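You operate a simulated robot arm through the tools that you are given. There is no shell and no other tool.

You run a simulated robot arm. Do the job below in one go: nothing can be reset, and whatever is moved stays where it is left.

## Task
Put things in order on the rig end of the service bench. At the end: the brown carton (marked "CLIPS") from the rig end of the service bench stands on top of the silver spare gauge; the green sprinkler head from the rig end of the service bench stands where the white oil filter stood; the blue relay from the rig end of the service bench stands on top of the silver short pipe piece; the white oil filter from the rig end of the service bench stands where the brown carton stood; whatever was shut is shut again. Leave all else as you found it, and nothing knocked over.

Only the result counts: the job must be done as asked and must still hold three seconds after the hand-in. Knocking over, shifting, dropping, spilling or breaking anything else fails it.

## Robot
A 7-joint arm with a two-finger parallel gripper, fixed in place. Base frame: the origin is at the foot of the arm, x ahead of it, y to its left, z up; the work surface is at about z = 0. Units: mm, degrees, N and s.
With the tool pointing down near the work surface it reaches from about 220 to 580 mm from the base axis. Its first joint turns from -66.0 to 66.0 degrees. Payload 2.5 kg.
Tool frame: the origin (TCP) lies between the finger pads and is the grasp point; the fingertips stand 23 mm ahead of it; z points along the fingers, y is the line along which they close. The gripper opens to 94 mm. The fingers are 38 mm wide and 10 mm thick; the gripper's body (54 by 96 mm) begins 39 mm behind the TCP.
Orientation is told as [roll, pitch, yaw] about the base's x, y, z axes, in that order, counted from this pose: with the fingers straight down and closing along the base's y, the tool's x points along the base's -x, its y along +y and its z along -z.

## Interface
- The arm moves only by the tool play_rows. Its argument "motion" is a list of rows, each an object of numbers (a shift or turn left out is 0, a gripper value left out holds the last): "dx", "dy", "dz": the shift along the base's x, y, z in mm; "rx", "ry", "rz": the turn, a rotation vector about the base's x, y, z in degrees; "grip": the finger opening in mm, from 0 to 94. In form: [{"dx": .., "dy": .., "dz": .., "rx": .., "ry": .., "rz": .., "grip": ..}, ...]. A call has 1 to 20 rows; each row shifts and turns the commanded pose from where the row before left it. Rows are played at 5 a second. More than 50 mm and 8.6 degrees between two rows, or a gripper value outside its range, and nothing of the call is played. Where a pose cannot be reached the arm comes as near as it can. A force on the tool above 40 N (or 10 N above the force at the start of the call, whichever is more), or a blocked arm, ends the call early, and 0.2 s more pass. The fingers move at their own pace (about 108 mm/s each) and stop on an object; they squeeze with about 36 N. The grip force told is the motor's: it shows also when the fingers shut on nothing. Time passes only in rows, and 0.2 s behind the last, so rows that do not move let the fingers close. It gives the time, the measured TCP pose, the force on the tool (base axes), the opening and the grip force at its end, in the units of the frame above (readings bear some noise), with the torque about the TCP (base axes, N m) and any sound that the robot's microphone picked up, and new pictures: "views" is both (left out), scene, wrist or none.
- Cameras (640 x 400 px; columns grow to the right, rows downward): "scene" is fixed at [98.1, -402, 530.4]; the picture's right is [0.97, -0.24, 0.00], its down [-0.16, -0.65, -0.74] and it looks along [0.18, 0.72, -0.67] (base axes); focal length 240 px, centre (320, 200). "wrist" rides on the gripper at [86, 16, -74] in the tool frame; the picture's right is [-0.18, 0.98, 0.00], its down [-0.58, -0.11, -0.81] and it looks along [-0.79, -0.15, 0.59] (tool axes); focal length 243 px, centre (320, 200). There is no depth. A picture from a camera that has moved, and an enlarged one, comes with that camera's place and axes in the base frame and with its lens. The place of the scene camera against the robot may be out by one fixed shift of up to 12 mm in any direction.
- enlarge(camera, box): a new picture of the part [left, top, right, bottom] of that camera's present view, enlarged. The clock stands still meanwhile.
- finish_job(): hands the job in; it is judged then, once.

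Places have to be worked out from the pictures, the camera data and where the tool is seen. Open the gripper and draw the arm clear of the work before you hand the job in, unless the task says otherwise.

The tools are called after "Emit:" as a command line: name --argument value ..., lists and objects as JSON in quotes. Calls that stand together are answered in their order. play_rows: Moves the arm, as the interface text tells. Its arguments: {"type":"object","properties":{"motion":{"type":"array","items":{"type":"object","properties":{"dx":{"type":"number"},"dy":{"type":"number"},"dz":{"type":"number"},"rx":{"type":"number"},"ry":{"type":"number"},"rz":{"type":"number"},"grip":{"type":"number"}}}},"views":{"type":"string","enum":["both","scene","wrist","none"]}},"required":["motion"]} The other tools are called the same way: enlarge (camera, box) takes an enlarged picture of a part of a camera's view; finish_job () hands the job in.

At the start:

```text
clock: 0.0
tool_pos: [324.7, 216.0, 302.8]
tool_rot: [0.0, 0.0, 0.0]
ft_force: [0.1, 0.3, -0.4]
ft_torque: [0.01, 0.02, 0.04]
grip_width: 94.3
gripper_force: 0.0
```

scene: 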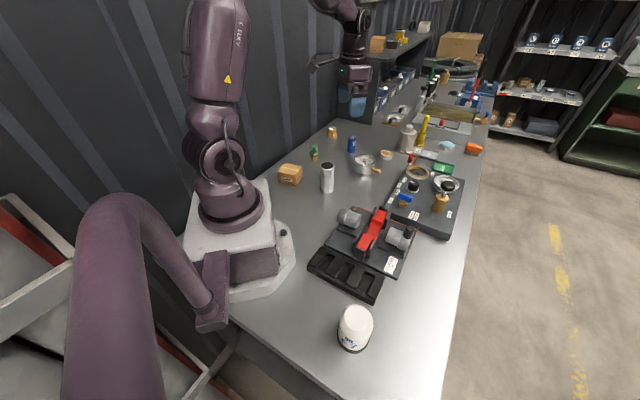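
wrist: 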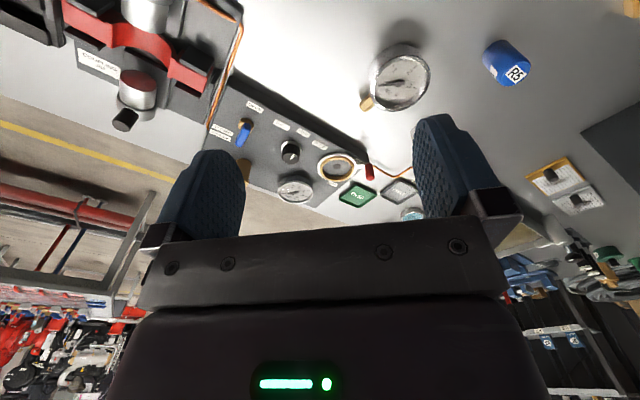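

The scene shows a bench with many objects. I'll enlarge parts of the scene view to identify the carton, gauge, sprinkler head, filter, relay and pipe piece.

Emit:
enlarge --camera "scene" --box '[260, 110, 420, 210]'

Emit:
enlarge --camera "scene" --box '[300, 150, 480, 300]'

Emit:
enlarge --camera "scene" --box '[360, 90, 500, 180]'

Emit:
enlarge --camera "scene" --box '[290, 230, 450, 370]'

Emit:
enlarge --camera "wrist" --box '[200, 0, 640, 260]'

```text
4.00 times, centred on (340, 160) of scene
camera zoom: at [98.1, -402.0, 530.4], right [0.97, -0.24, 0.0], down [-0.16, -0.65, -0.74], along [0.18, 0.72, -0.67], focal length 960 px, centre (240, 360)
```

zoom: 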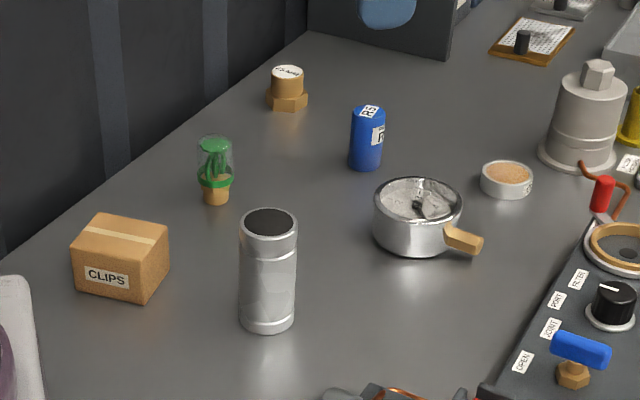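

```text
2.67 times, centred on (390, 225) of scene
camera zoom: at [98.1, -402.0, 530.4], right [0.97, -0.24, 0.0], down [-0.16, -0.65, -0.74], along [0.18, 0.72, -0.67], focal length 640 px, centre (133, 133)
```

zoom: 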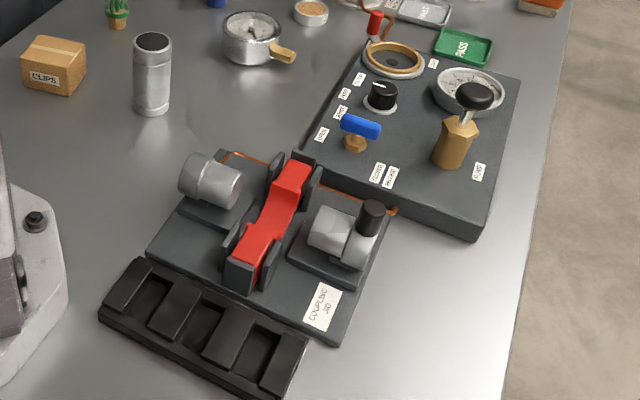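

```text
4.44 times, centred on (430, 135) of scene
camera zoom: at [98.1, -402.0, 530.4], right [0.97, -0.24, 0.0], down [-0.16, -0.65, -0.74], along [0.18, 0.72, -0.67], focal length 1067 px, centre (-169, 489)
```

zoom: 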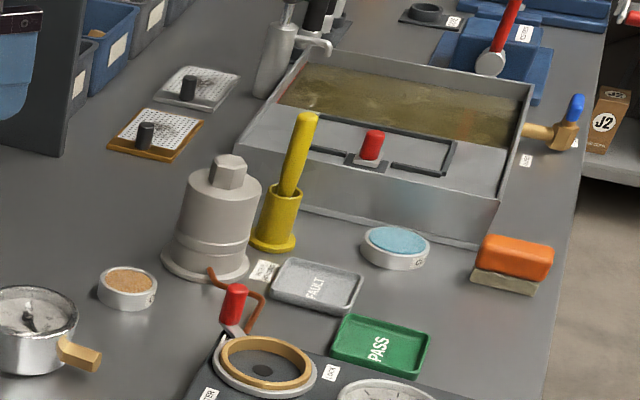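

```text
2.86 times, centred on (370, 300) of scene
camera zoom: at [98.1, -402.0, 530.4], right [0.97, -0.24, 0.0], down [-0.16, -0.65, -0.74], along [0.18, 0.72, -0.67], focal length 686 px, centre (177, -86)
```

zoom: 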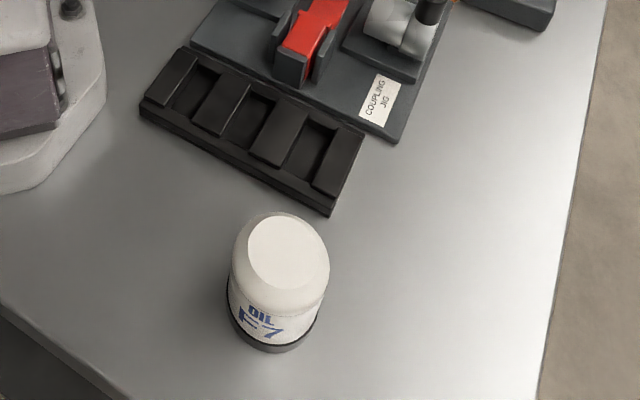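

```text
1.45 times, centred on (420, 130) of wrist
camera zoom: at [238.8, 235.3, 378.6], right [0.18, 0.98, 0.0], down [0.58, -0.11, 0.81], along [0.79, -0.15, -0.59], focal length 353 px, centre (174, 302)
```

zoom: 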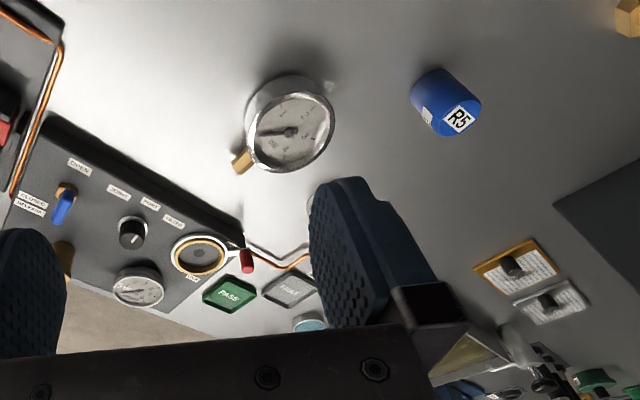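

I'll zoom in further on each of the target objects for accurate pixel coordinates.

Emit:
enlarge --camera "scene" --box '[270, 155, 310, 195]'

Emit:
enlarge --camera "scene" --box '[345, 140, 395, 185]'

Emit:
enlarge --camera "scene" --box '[310, 155, 345, 200]'

Emit:
enlarge --camera "scene" --box '[300, 120, 360, 165]'

Emit:
enlarge --camera "scene" --box '[325, 295, 385, 360]'

```text
10.00 times, centred on (290, 175) of scene
camera zoom: at [98.1, -402.0, 530.4], right [0.97, -0.24, 0.0], down [-0.16, -0.65, -0.74], along [0.18, 0.72, -0.67], focal length 2400 px, centre (620, 450)
```

zoom: 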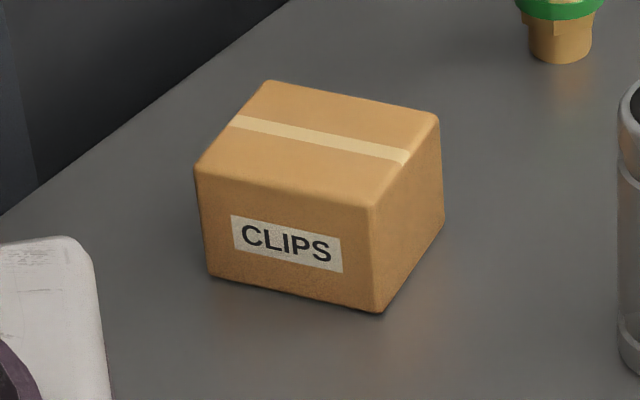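

```text
8.89 times, centred on (370, 162) of scene
camera zoom: at [98.1, -402.0, 530.4], right [0.97, -0.24, 0.0], down [-0.16, -0.65, -0.74], along [0.18, 0.72, -0.67], focal length 2133 px, centre (-124, 533)
```

zoom: 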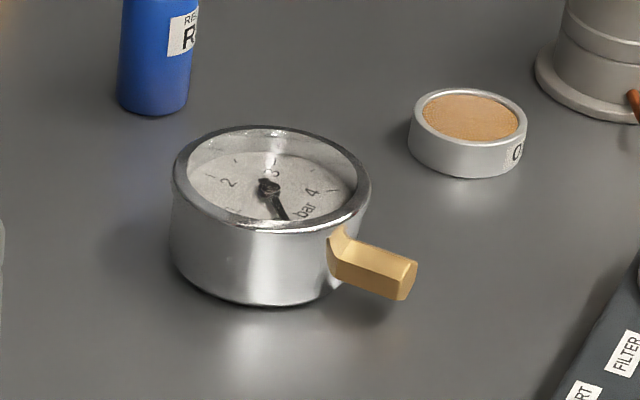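

```text
8.89 times, centred on (328, 178) of scene
camera zoom: at [98.1, -402.0, 530.4], right [0.97, -0.24, 0.0], down [-0.16, -0.65, -0.74], along [0.18, 0.72, -0.67], focal length 2133 px, centre (253, 400)
```

zoom: 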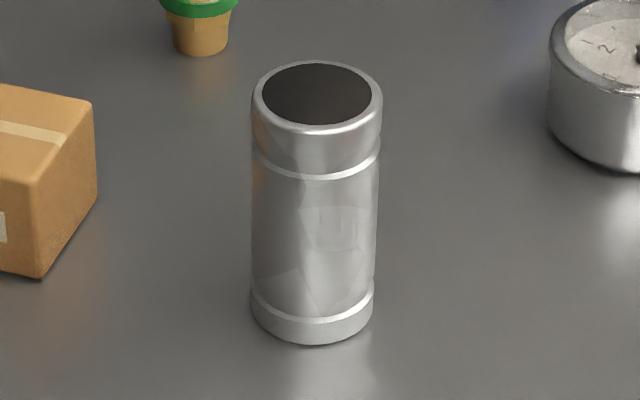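

```text
8.89 times, centred on (330, 142) of scene
camera zoom: at [98.1, -402.0, 530.4], right [0.97, -0.24, 0.0], down [-0.16, -0.65, -0.74], along [0.18, 0.72, -0.67], focal length 2133 px, centre (231, 711)
```

zoom: 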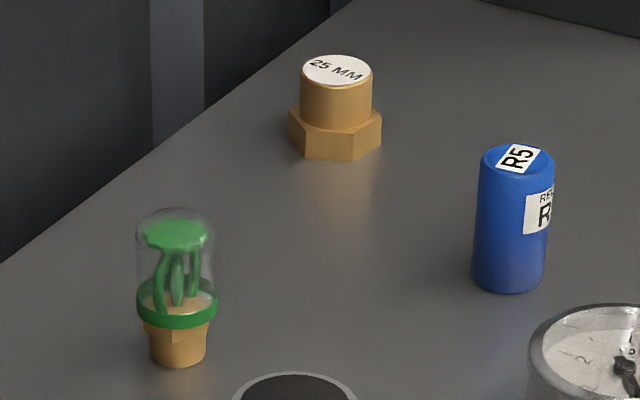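

```text
6.15 times, centred on (355, 328) of scene
camera zoom: at [98.1, -402.0, 530.4], right [0.97, -0.24, 0.0], down [-0.16, -0.65, -0.74], along [0.18, 0.72, -0.67], focal length 1477 px, centre (105, -585)
```

zoom: 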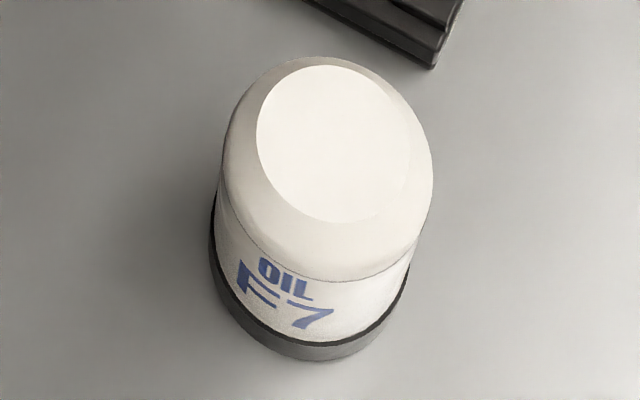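

The carton looks about 65×55×45 mm, centred near (164, 300) with its sides at about 56° and 148°. I'll turn the tool to yaw 58 and move to a spot short of the carton to look at it with the wrist camera.

Emit:
play_rows --motion '[{"dx": -24, "dy": 2.5, "dz": -10, "rz": 7.25}, {"dx": -24, "dy": 2.5, "dz": -10, "rz": 7.25}, {"dx": -24, "dy": 2.5, "dz": -10, "rz": 7.25}, {"dx": -24, "dy": 2.5, "dz": -10, "rz": 7.25}, {"dx": -24, "dy": 2.5, "dz": -10, "rz": 7.25}, {"dx": -24, "dy": 2.5, "dz": -10, "rz": 7.25}, {"dx": -24, "dy": 2.5, "dz": -10, "rz": 7.25}, {"dx": -24, "dy": 2.5, "dz": -10, "rz": 7.25}, {}]' --views "both"

```text
clock: 2.0
tool_pos: [131.2, 238.1, 223.3]
tool_rot: [0.0, -0.1, 58.1]
ft_force: [0.7, -0.4, -0.4]
ft_torque: [0.02, -0.02, -0.01]
grip_width: 93.9
gripper_force: 0.1
camera wrist: at [72.6, 175.0, 298.6], right [-0.74, 0.68, 0.0], down [0.4, 0.44, 0.81], along [0.54, 0.59, -0.59], focal length 243 px, centre (320, 200)
```

scene: 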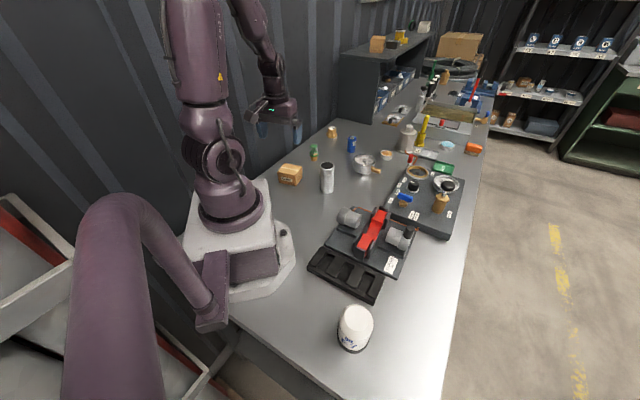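
wrist: 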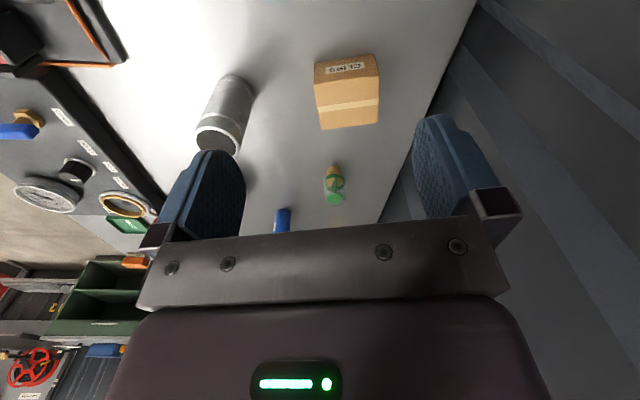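

The carton is in wrist view. I'll enlarge it for a precise measurement.

Emit:
enlarge --camera "wrist" --box '[290, 30, 410, 150]'

Emit:
enlarge --camera "wrist" --box '[180, 60, 270, 160]'

Emit:
enlarge --camera "wrist" --box '[260, 150, 360, 240]'

```text
3.33 times, centred on (350, 90) of wrist
camera zoom: at [72.6, 175.0, 298.6], right [-0.74, 0.68, 0.0], down [0.4, 0.44, 0.81], along [0.54, 0.59, -0.59], focal length 809 px, centre (220, 567)
```

zoom: 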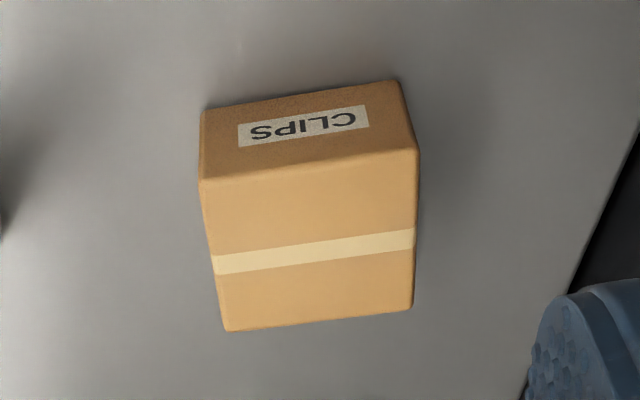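

```text
4.00 times, centred on (225, 110) of wrist
camera zoom: at [72.6, 175.0, 298.6], right [-0.74, 0.68, 0.0], down [0.4, 0.44, 0.81], along [0.54, 0.59, -0.59], focal length 970 px, centre (700, 560)
```

zoom: 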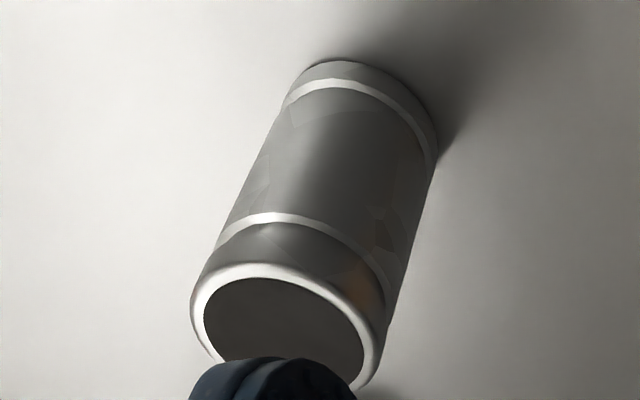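

```text
4.44 times, centred on (310, 195) of wrist
camera zoom: at [72.6, 175.0, 298.6], right [-0.74, 0.68, 0.0], down [0.4, 0.44, 0.81], along [0.54, 0.59, -0.59], focal length 1078 px, centre (364, 222)
```

zoom: 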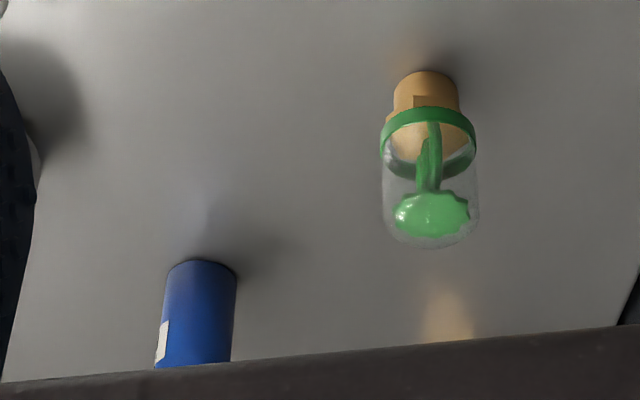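

From the wrist view the carton's centre is about (158, 316), with its sides at about 56° and 146° and its top at 44 mm. I'll move above it and look again before going down.

Emit:
play_rows --motion '[{"dx": 9, "dy": 25, "dz": -30, "rz": -0.9}, {"dx": 9, "dy": 26, "dz": -35, "rz": -0.9}, {"dx": 8.5, "dy": 26, "dz": -35}, {"dz": -12}, {}]' --views "both"

```text
clock: 3.2
tool_pos: [158.9, 316.0, 114.1]
tool_rot: [-0.1, 0.0, 56.2]
ft_force: [-0.8, -0.2, -1.0]
ft_torque: [0.0, 0.01, 0.01]
grip_width: 94.1
gripper_force: 0.0
camera wrist: at [97.8, 255.0, 188.4], right [-0.71, 0.7, 0.0], down [0.41, 0.42, 0.81], along [0.56, 0.58, -0.59], focal length 243 px, centre (320, 200)
```

scene: 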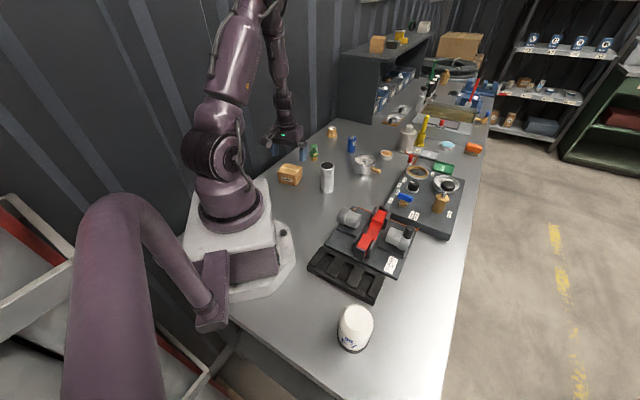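
wrist: 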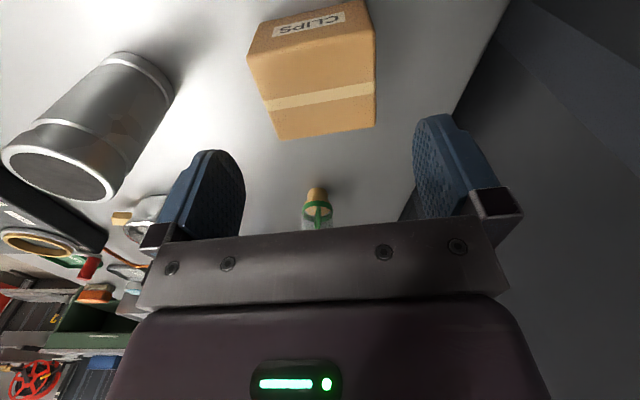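

Now I'll enlarge the wrist view to check the carton's position against the fingers.

Emit:
enlarge --camera "wrist" --box '[230, 0, 400, 150]'

Emit:
enlarge --camera "wrist" --box '[0, 30, 200, 220]'

Emit:
enlarge --camera "scene" --box '[260, 110, 340, 200]'

```text
2.67 times, centred on (315, 75) of wrist
camera zoom: at [97.8, 255.0, 188.4], right [-0.71, 0.7, 0.0], down [0.41, 0.42, 0.81], along [0.56, 0.58, -0.59], focal length 647 px, centre (333, 533)
```

zoom: 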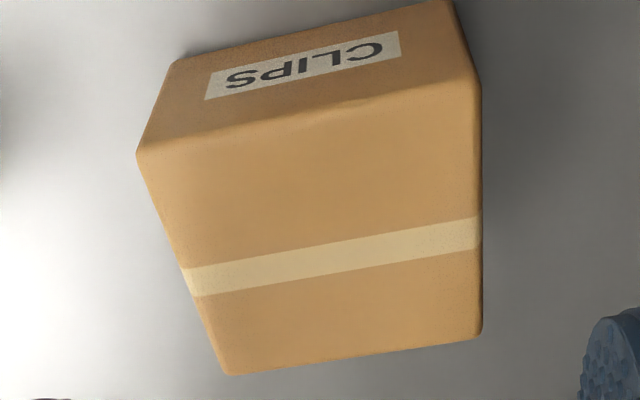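

```text
2.11 times, centred on (100, 125) of wrist
camera zoom: at [97.8, 255.0, 188.4], right [-0.71, 0.7, 0.0], down [0.41, 0.42, 0.81], along [0.56, 0.58, -0.59], focal length 511 px, centre (783, 358)
```

zoom: 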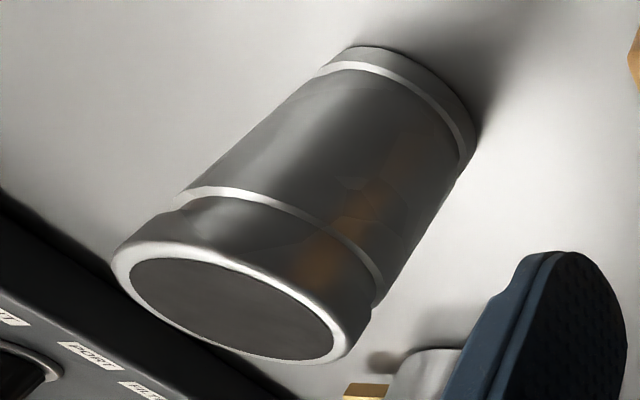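

```text
4.44 times, centred on (300, 155) of scene
camera zoom: at [98.1, -402.0, 530.4], right [0.97, -0.24, 0.0], down [-0.16, -0.65, -0.74], along [0.18, 0.72, -0.67], focal length 1067 px, centre (409, 400)
```

zoom: 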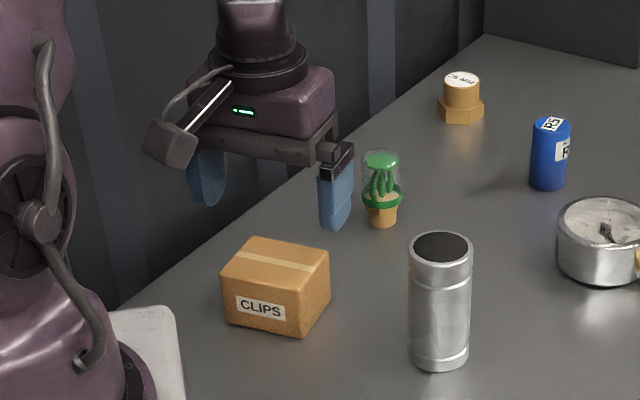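

Both views agree: the carton's centre is at (158, 315.5) with yaw 56.3, and the pipe's top is a solid disc. I'll make a small correction, go straight down to about z=30 and close.

Emit:
play_rows --motion '[{"dx": -0.9, "dy": -1.3, "dz": -20, "grip": 94}, {"dz": -32}, {"dz": -32}, {}, {"grip": 55}, {}, {}]' --views "both"

```text
clock: 4.8
tool_pos: [158.6, 313.0, 27.3]
tool_rot: [0.0, 0.0, 56.1]
ft_force: [0.0, -0.5, 0.1]
ft_torque: [0.02, 0.01, -0.01]
grip_width: 69.6
gripper_force: 35.4
camera wrist: at [98.1, 252.7, 102.8], right [-0.71, 0.7, 0.0], down [0.41, 0.42, 0.81], along [0.56, 0.58, -0.59], focal length 243 px, centre (320, 200)
```

scene: 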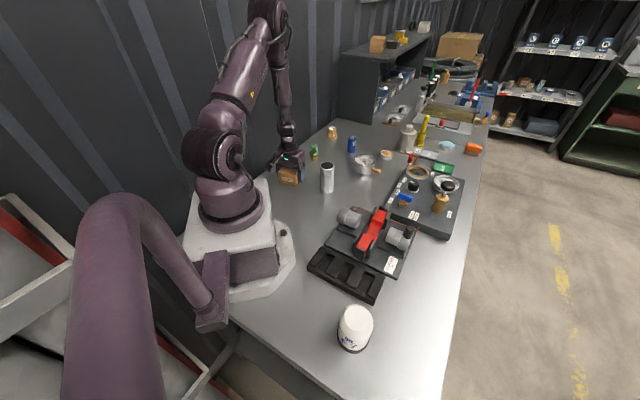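
wrist: 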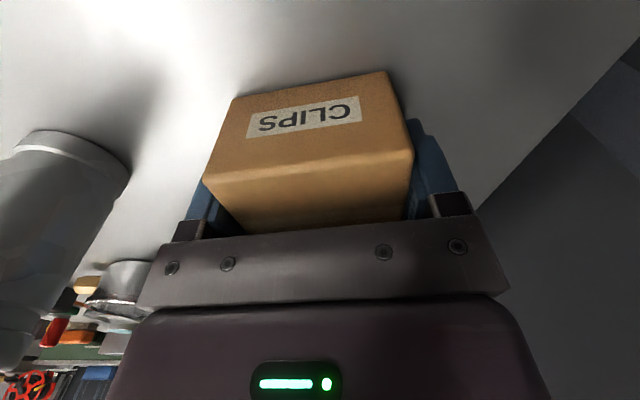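

The carton is held (69.6 mm wide). I'll lift it straight up, then carry it at height to just short of the gauge, near (437, 312), and look down at it.

Emit:
play_rows --motion '[{"dz": 15}, {"dz": 35}, {"dz": 40}, {"dz": 40}, {"dz": 40}, {"dx": 44, "dy": -2.5, "rz": -4.6}, {"dx": 44, "dy": -2.5, "rz": -4.7}, {"dx": 44, "dy": -2.5, "rz": -4.7}, {"dx": 44, "dy": -2.5, "rz": -4.7}, {"dx": 44, "dy": -2.5, "rz": -4.7}, {"dx": 44, "dy": -2.5, "rz": -4.7}, {}]' --views "both"

```text
clock: 7.4
tool_pos: [420.4, 297.9, 196.6]
tool_rot: [-0.1, 0.1, 28.0]
ft_force: [0.0, -0.7, 0.4]
ft_torque: [-0.01, -0.01, -0.02]
grip_width: 55.0
gripper_force: 0.1
camera wrist: at [337.6, 273.3, 272.2], right [-0.3, 0.95, 0.0], down [0.56, 0.18, 0.81], along [0.77, 0.24, -0.59], focal length 243 px, centre (320, 200)
```

scene: 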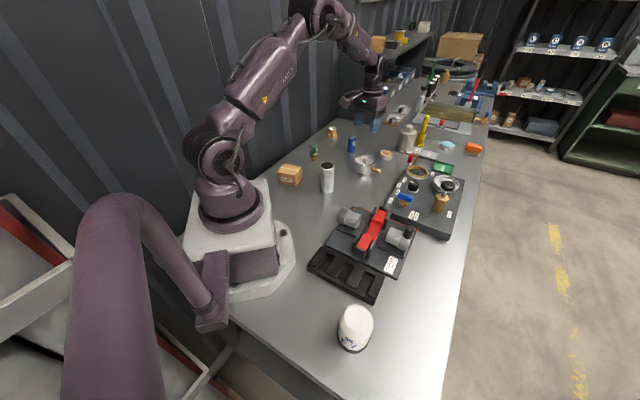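
wrist: 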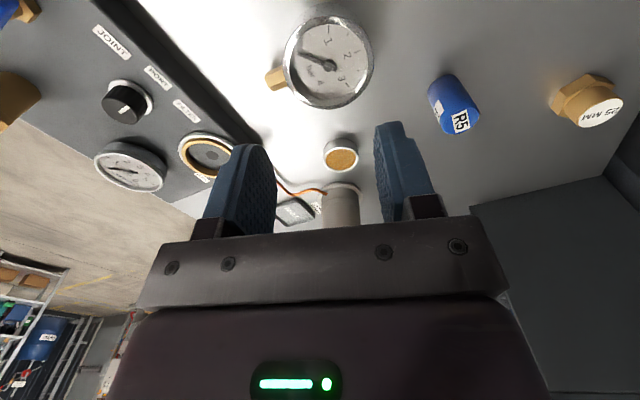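

The grip now reads 55 mm with no force, so the carton slipped out. I'll check where it is, and measure the gauge at the same time.

Emit:
enlarge --camera "scene" --box '[270, 155, 310, 195]'

Emit:
enlarge --camera "wrist" --box '[250, 0, 400, 120]'

Emit:
enlarge --camera "wrist" --box '[400, 50, 500, 150]'

```text
10.00 times, centred on (290, 175) of scene
camera zoom: at [98.1, -402.0, 530.4], right [0.97, -0.24, 0.0], down [-0.16, -0.65, -0.74], along [0.18, 0.72, -0.67], focal length 2400 px, centre (620, 450)
```

zoom: 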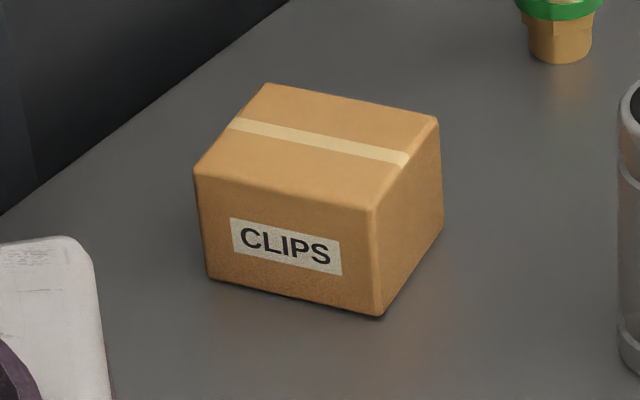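

```text
3.33 times, centred on (325, 60) of wrist
camera zoom: at [337.6, 273.3, 272.2], right [-0.3, 0.95, 0.0], down [0.56, 0.18, 0.81], along [0.77, 0.24, -0.59], focal length 809 px, centre (303, 667)
```

zoom: 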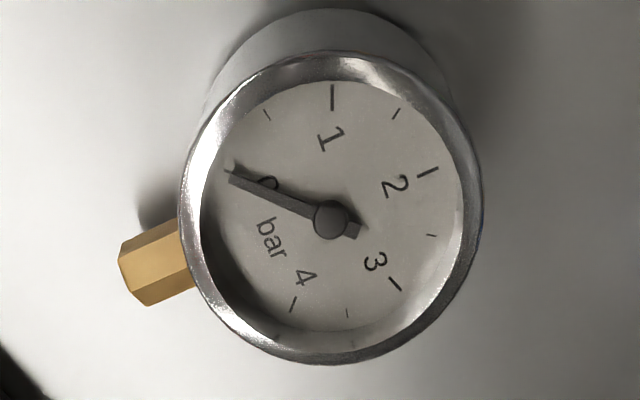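

```text
4.00 times, centred on (450, 100) of wrist
camera zoom: at [337.6, 273.3, 272.2], right [-0.3, 0.95, 0.0], down [0.56, 0.18, 0.81], along [0.77, 0.24, -0.59], focal length 970 px, centre (-200, 600)
```

zoom: 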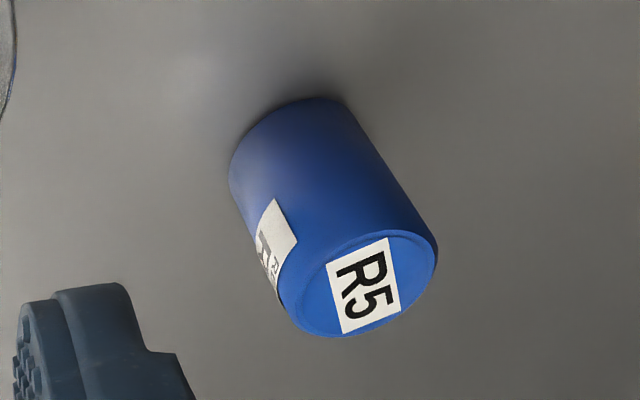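

The carton is still standing in almost its original place; it slid out of the grip on the lift. The gauge's centre is about (441.5, 314.5), 84 mm across and about 38 high. I'll go back above the carton, opening the gripper on the way, and re-measure.

Emit:
play_rows --motion '[{"dx": -44, "dy": 2.5, "rz": 4.6, "grip": 94}, {"dx": -44, "dy": 2.5, "rz": 4.7}, {"dx": -44, "dy": 2.5, "rz": 4.7}, {"dx": -44, "dy": 2.5, "rz": 4.7}, {"dx": -44, "dy": 2.5, "rz": 4.7}, {"dx": -44, "dy": 2.5, "rz": 4.7}, {"dz": -40}, {"dz": -45}, {}]' --views "wrist"

Emit:
enlarge --camera "wrist" --box '[230, 0, 400, 150]'

```text
clock: 9.4
tool_pos: [158.3, 315.1, 111.5]
tool_rot: [0.1, 0.0, 56.3]
ft_force: [0.3, 0.4, -0.2]
ft_torque: [0.0, 0.03, 0.0]
grip_width: 93.9
gripper_force: 0.1
camera wrist: at [97.0, 254.2, 186.5], right [-0.71, 0.7, 0.0], down [0.41, 0.42, 0.81], along [0.56, 0.58, -0.59], focal length 243 px, centre (320, 200)
```

wrist: 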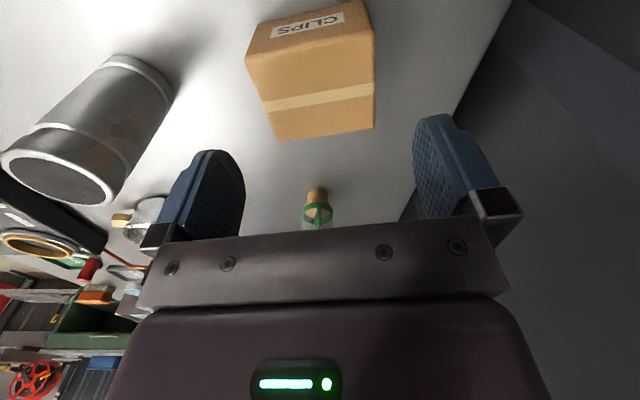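

```text
2.67 times, centred on (315, 75) of wrist
camera zoom: at [97.0, 254.2, 186.5], right [-0.71, 0.7, 0.0], down [0.41, 0.42, 0.81], along [0.56, 0.58, -0.59], focal length 647 px, centre (333, 533)
```

zoom: 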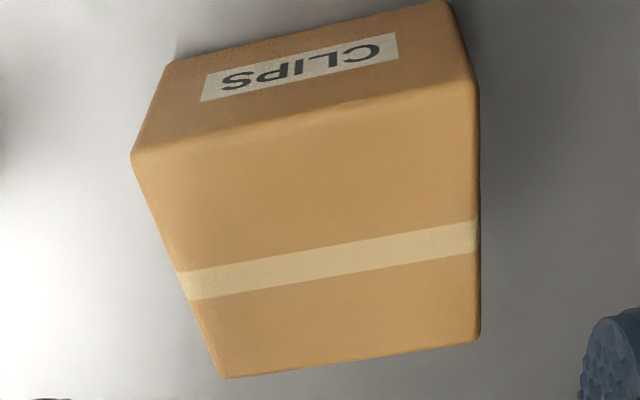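

The carton has moved only about 2 mm, now near (157.3, 314). I'll grip again with the close command at full and lift very slowly, watching the force and grip width.

Emit:
play_rows --motion '[{"dx": -0.5, "dy": -1.5, "dz": -25}, {"dz": -35}, {"dz": -24}, {}, {"grip": 0}, {}, {}, {}, {"dz": 1}, {"dz": 1}, {"dz": 1}, {"dz": 1}, {}]' --views "both"

```text
clock: 12.2
tool_pos: [157.0, 312.6, 32.6]
tool_rot: [0.1, -0.1, 56.1]
ft_force: [-0.4, 0.2, -1.8]
ft_torque: [-0.01, 0.02, 0.03]
grip_width: 69.6
gripper_force: 36.0
camera wrist: at [95.5, 250.8, 107.6], right [-0.71, 0.7, 0.0], down [0.41, 0.42, 0.81], along [0.56, 0.58, -0.59], focal length 243 px, centre (320, 200)
```

scene: 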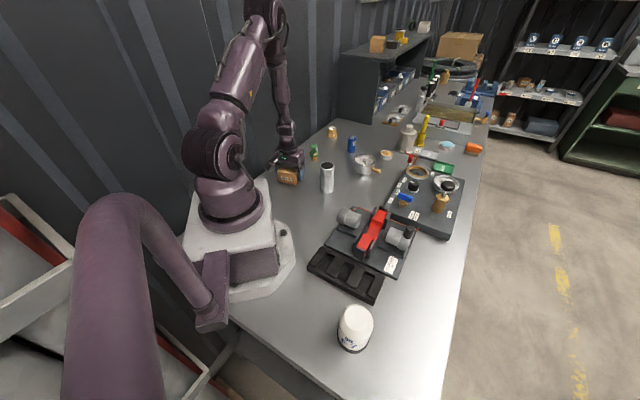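
wrist: 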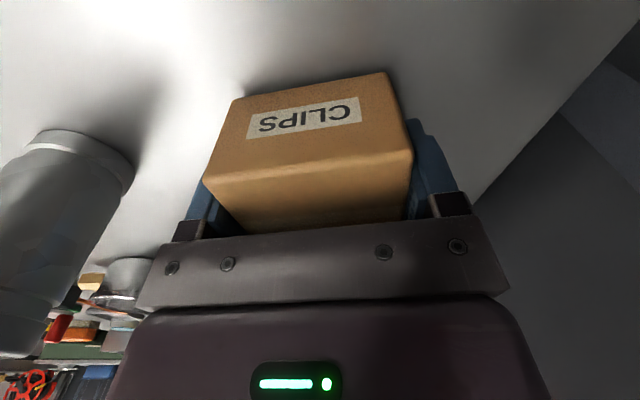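

The force reads about 1.8 N down, so the carton is light and the grip is firm at 69.6 mm. I'll keep lifting gently, then check that it really comes up.

Emit:
play_rows --motion '[{"dz": 2}, {"dz": 3}, {"dz": 4}, {"dz": 5}, {"dz": 6}, {}]' --views "both"

Emit:
enlarge --camera "scene" --box '[260, 130, 340, 200]'

```text
clock: 13.6
tool_pos: [158.4, 311.8, 52.7]
tool_rot: [0.0, 0.0, 56.2]
ft_force: [0.8, -0.4, -1.8]
ft_torque: [0.02, 0.01, 0.01]
grip_width: 69.4
gripper_force: 35.9
camera wrist: at [96.5, 250.9, 128.2], right [-0.71, 0.7, 0.0], down [0.41, 0.42, 0.81], along [0.56, 0.58, -0.59], focal length 243 px, centre (320, 200)
```

scene: 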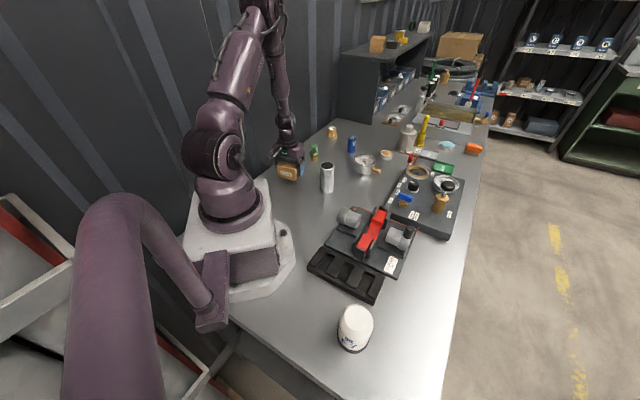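
wrist: 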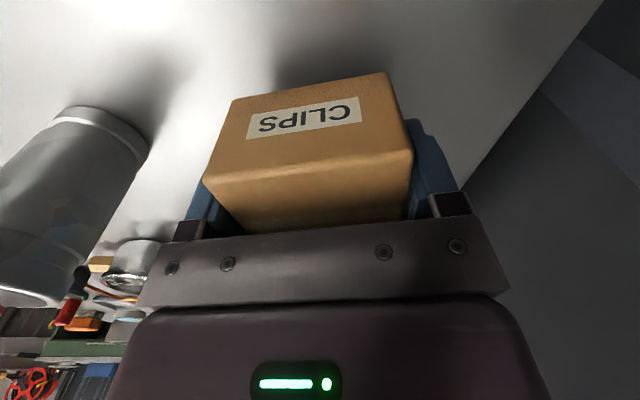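

```text
5.71 times, centred on (300, 165) of scene
camera zoom: at [98.1, -402.0, 530.4], right [0.97, -0.24, 0.0], down [-0.16, -0.65, -0.74], along [0.18, 0.72, -0.67], focal length 1371 px, centre (434, 400)
```

zoom: 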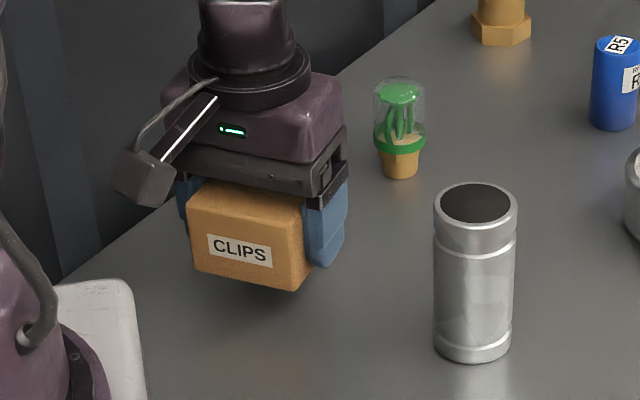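

The carton is lifted and clearly off the bench. I'll raise it to z≈150, then carry it smoothly to above the gauge.

Emit:
play_rows --motion '[{"dz": 8}, {"dz": 12}, {"dz": 14}, {"dz": 14}, {"dz": 14}, {"dz": 14}, {"dz": 12}, {"dz": 8}, {"dx": 8, "rz": -1}, {"dx": 14, "rz": -2}, {"dx": 20, "rz": -2}, {"dx": 20, "rz": -2}, {"dx": 20, "rz": -2}, {"dx": 20, "rz": -2}, {"dx": 20, "rz": -2}, {"dx": 14, "rz": -1}, {"dx": 6}, {}]' --views "both"

```text
clock: 17.4
tool_pos: [300.1, 312.1, 149.3]
tool_rot: [0.0, 0.1, 42.2]
ft_force: [-0.1, 0.5, -1.5]
ft_torque: [-0.01, -0.01, -0.02]
grip_width: 69.5
gripper_force: 36.1
camera wrist: at [225.0, 267.4, 224.6], right [-0.52, 0.85, 0.0], down [0.5, 0.31, 0.81], along [0.69, 0.42, -0.59], focal length 243 px, centre (320, 200)
```

scene: 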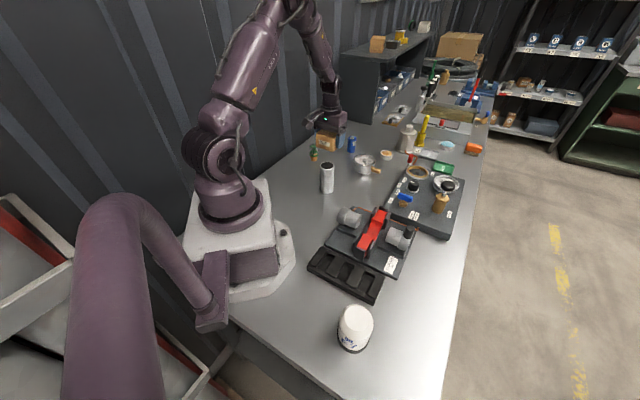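
wrist: 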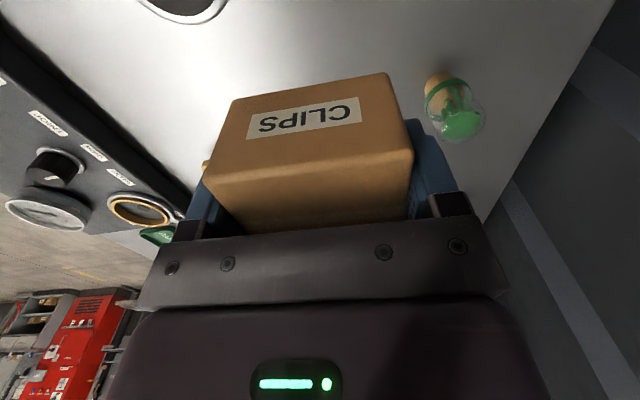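

The carton is still held. I'll continue to above the gauge's centre.

Emit:
play_rows --motion '[{"dx": 8, "rz": -1}, {"dx": 14, "rz": -2}, {"dx": 20, "rz": -2}, {"dx": 20, "rz": -2}, {"dx": 20, "rz": -2}, {"dx": 20, "rz": -2}, {"dx": 20, "dy": 0.6, "rz": -2}, {"dx": 12, "dy": 0.6, "rz": -1}, {"dx": 8}, {}]' --views "both"

Emit:
enlarge --camera "wrist" --box '[220, 0, 440, 140]'

Emit:
enlarge --camera "scene" --box '[330, 110, 410, 190]'

```text
clock: 19.6
tool_pos: [442.4, 313.3, 148.6]
tool_rot: [0.1, 0.0, 28.2]
ft_force: [-0.3, -0.2, -0.9]
ft_torque: [-0.02, 0.01, 0.0]
grip_width: 69.9
gripper_force: 36.1
camera wrist: at [358.5, 288.3, 223.5], right [-0.3, 0.95, 0.0], down [0.56, 0.18, 0.81], along [0.77, 0.24, -0.59], focal length 243 px, centre (320, 200)
```

scene: 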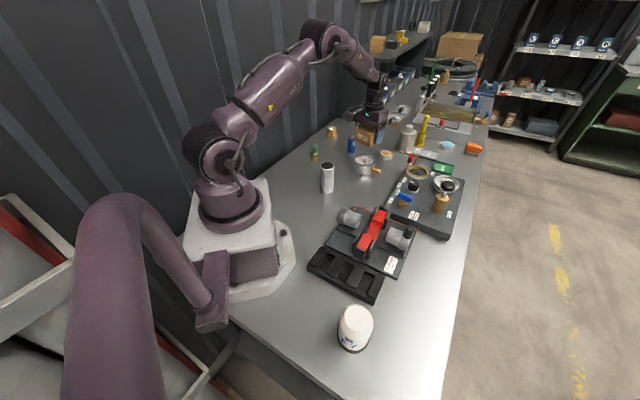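
wrist: 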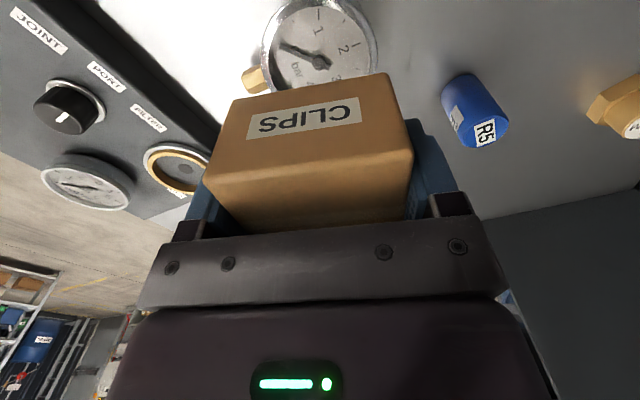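

```text
2.86 times, centred on (330, 70) of wrist
camera zoom: at [358.5, 288.3, 223.5], right [-0.3, 0.95, 0.0], down [0.56, 0.18, 0.81], along [0.77, 0.24, -0.59], focal length 693 px, centre (291, 571)
```

zoom: 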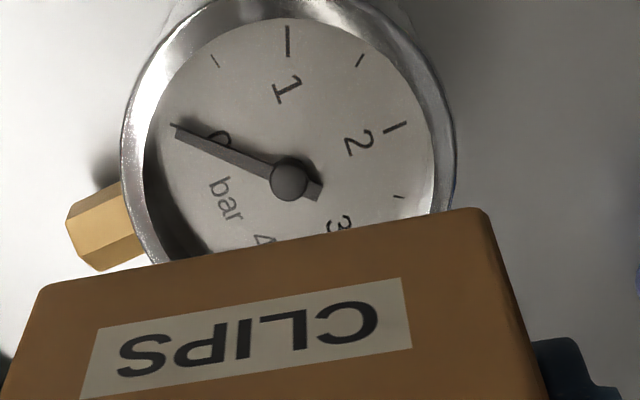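

```text
5.00 times, centred on (370, 150) of scene
camera zoom: at [98.1, -402.0, 530.4], right [0.97, -0.24, 0.0], down [-0.16, -0.65, -0.74], along [0.18, 0.72, -0.67], focal length 1200 px, centre (70, 450)
```

zoom: 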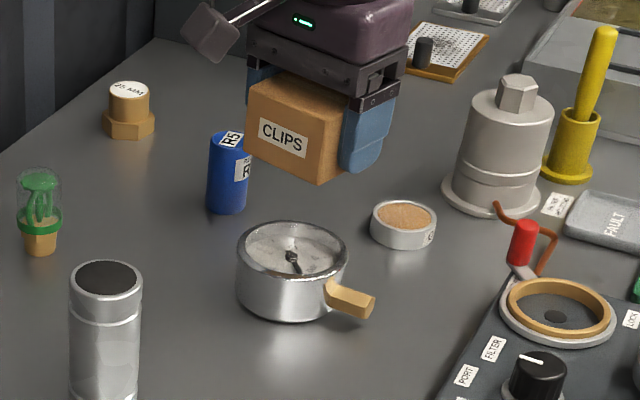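

TCP is at about (441.9, 314.8), right over the gauge's centre. I'll descend to about 12 mm above the rim and check.

Emit:
play_rows --motion '[{"dz": -8}, {"dz": -14}, {"dz": -16}, {"dz": -16}, {"dz": -10}, {"dz": -6}, {}]' --views "both"

Emit:
enlarge --camera "scene" --box '[330, 110, 410, 190]'

```text
clock: 21.2
tool_pos: [441.2, 312.8, 78.4]
tool_rot: [0.0, 0.0, 28.3]
ft_force: [0.2, 0.2, -0.8]
ft_torque: [-0.01, -0.03, -0.01]
grip_width: 69.8
gripper_force: 35.8
camera wrist: at [358.1, 288.2, 153.6], right [-0.3, 0.95, 0.0], down [0.56, 0.18, 0.81], along [0.77, 0.24, -0.59], focal length 243 px, centre (320, 200)
```

scene: 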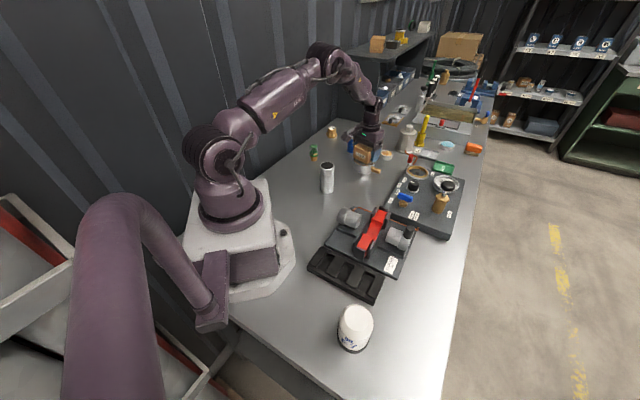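
wrist: 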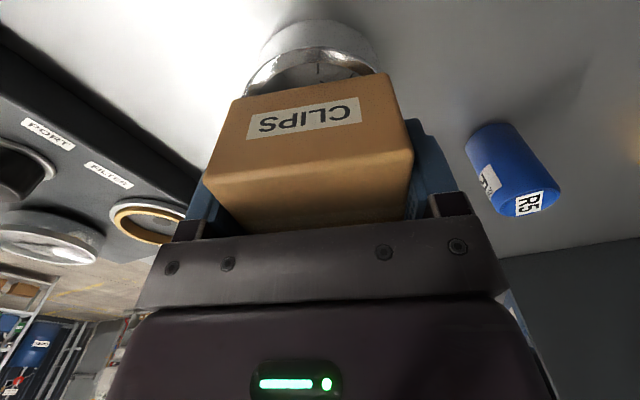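

```text
5.00 times, centred on (370, 150) of scene
camera zoom: at [98.1, -402.0, 530.4], right [0.97, -0.24, 0.0], down [-0.16, -0.65, -0.74], along [0.18, 0.72, -0.67], focal length 1200 px, centre (70, 450)
```

zoom: 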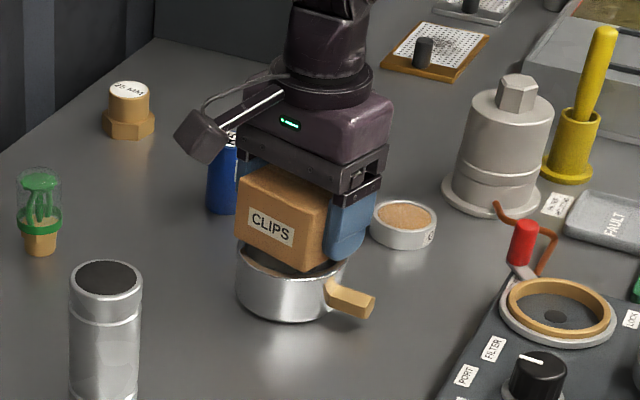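

It looks well aligned over the gauge, about 12 mm above the rim. I'll descend in small steps watching the force.

Emit:
play_rows --motion '[{"dz": -3}, {"dz": -3}, {"dz": -2}, {"dz": -1}, {}]' --views "none"

Emit:
enlarge --camera "scene" --box '[345, 135, 395, 185]'

```text
clock: 22.4
tool_pos: [442.5, 313.6, 72.3]
tool_rot: [0.1, -0.4, 28.2]
ft_force: [-9.4, -3.8, 29.3]
ft_torque: [-0.3, 0.44, -0.06]
grip_width: 70.0
gripper_force: 35.8
```

```text
8.00 times, centred on (370, 160) of scene
camera zoom: at [98.0, -402.1, 530.4], right [0.97, -0.24, 0.0], down [-0.16, -0.65, -0.74], along [0.18, 0.72, -0.67], focal length 1920 px, centre (-80, 520)
```

zoom: 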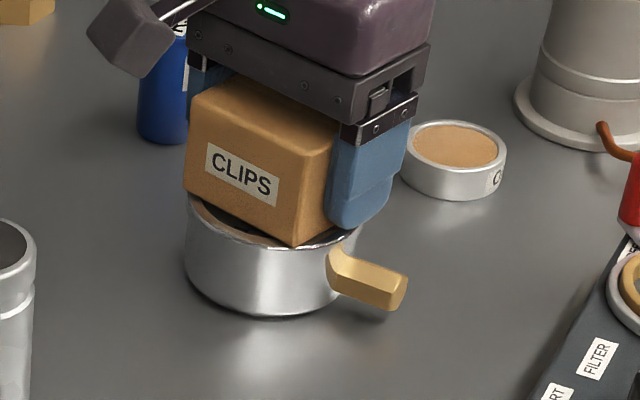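

There's contact: 29 N up at about z=72, so the carton rests on the rim. I'll back off about 2 mm to unload, and check before releasing.

Emit:
play_rows --motion '[{"dz": 1}, {"dz": 1}, {}]' --views "both"

Emit:
enlarge --camera "scene" --box '[345, 135, 395, 185]'

```text
clock: 23.2
tool_pos: [443.5, 312.9, 72.2]
tool_rot: [0.0, -0.3, 28.2]
ft_force: [5.2, 4.6, 15.4]
ft_torque: [0.17, -0.21, 0.03]
grip_width: 69.6
gripper_force: 35.6
camera wrist: at [358.5, 287.6, 146.8], right [-0.3, 0.95, 0.0], down [0.56, 0.18, 0.81], along [0.77, 0.25, -0.59], focal length 243 px, centre (320, 200)
```

scene: 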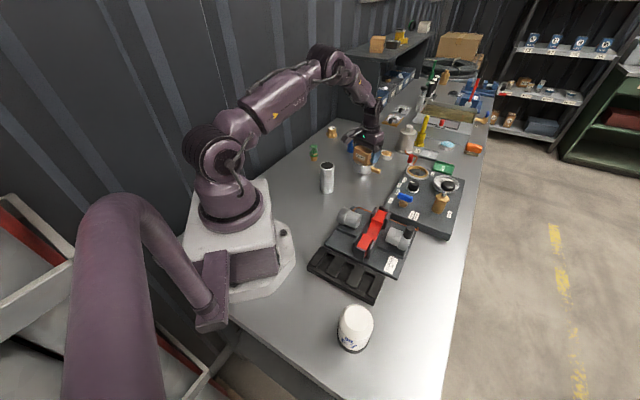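
wrist: 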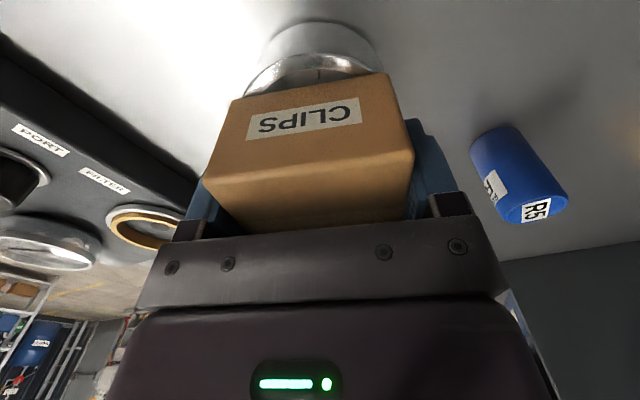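

```text
8.00 times, centred on (370, 160) of scene
camera zoom: at [98.0, -402.1, 530.4], right [0.97, -0.24, 0.0], down [-0.16, -0.65, -0.74], along [0.18, 0.72, -0.67], focal length 1920 px, centre (-80, 520)
```

zoom: 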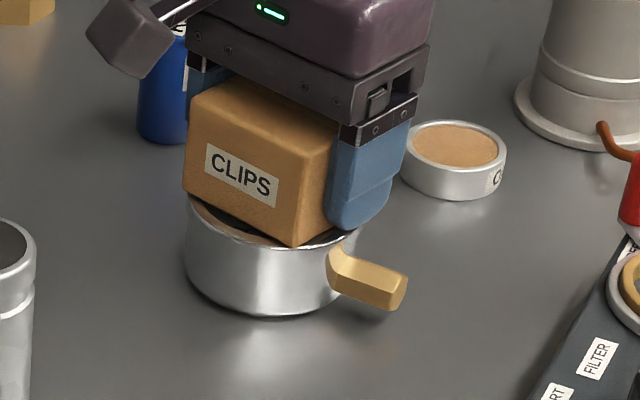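

Still 15 N of load; I'll raise another 1.2 mm to take most of it off and check again.

Emit:
play_rows --motion '[{"dz": 0.6}, {"dz": 0.6}, {}]' --views "none"

```text
clock: 24.0
tool_pos: [441.0, 312.2, 72.3]
tool_rot: [-0.1, 0.3, 28.2]
ft_force: [2.2, 0.0, 6.4]
ft_torque: [0.31, -0.13, -0.11]
grip_width: 69.8
gripper_force: 36.1
```

Load is down to about 6 N. Now I open the fingers and check.

Emit:
play_rows --motion '[{"grip": 74}, {"grip": 80}, {"grip": 86}, {}]' --views "both"

Emit:
enlarge --camera "scene" --box '[345, 135, 395, 185]'

```text
clock: 25.0
tool_pos: [441.7, 313.1, 72.7]
tool_rot: [-0.1, -0.1, 28.2]
ft_force: [0.4, 0.0, -0.4]
ft_torque: [0.03, -0.01, -0.01]
grip_width: 85.9
gripper_force: 0.0
camera wrist: at [358.0, 287.7, 148.3], right [-0.3, 0.95, 0.0], down [0.56, 0.18, 0.81], along [0.77, 0.24, -0.59], focal length 243 px, centre (320, 200)
```

scene: 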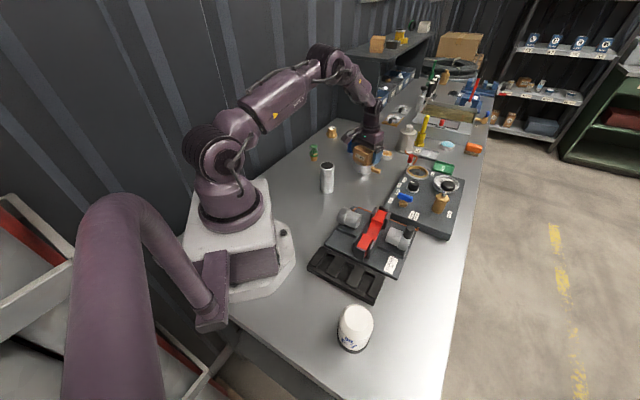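
wrist: 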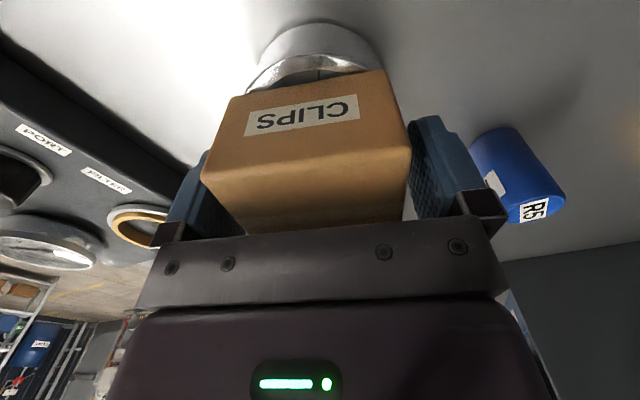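

```text
8.00 times, centred on (370, 160) of scene
camera zoom: at [98.1, -402.0, 530.4], right [0.97, -0.24, 0.0], down [-0.16, -0.65, -0.74], along [0.18, 0.72, -0.67], focal length 1920 px, centre (-80, 520)
```

zoom: 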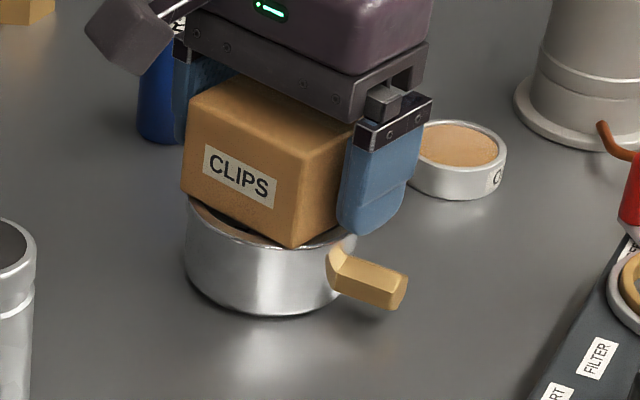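

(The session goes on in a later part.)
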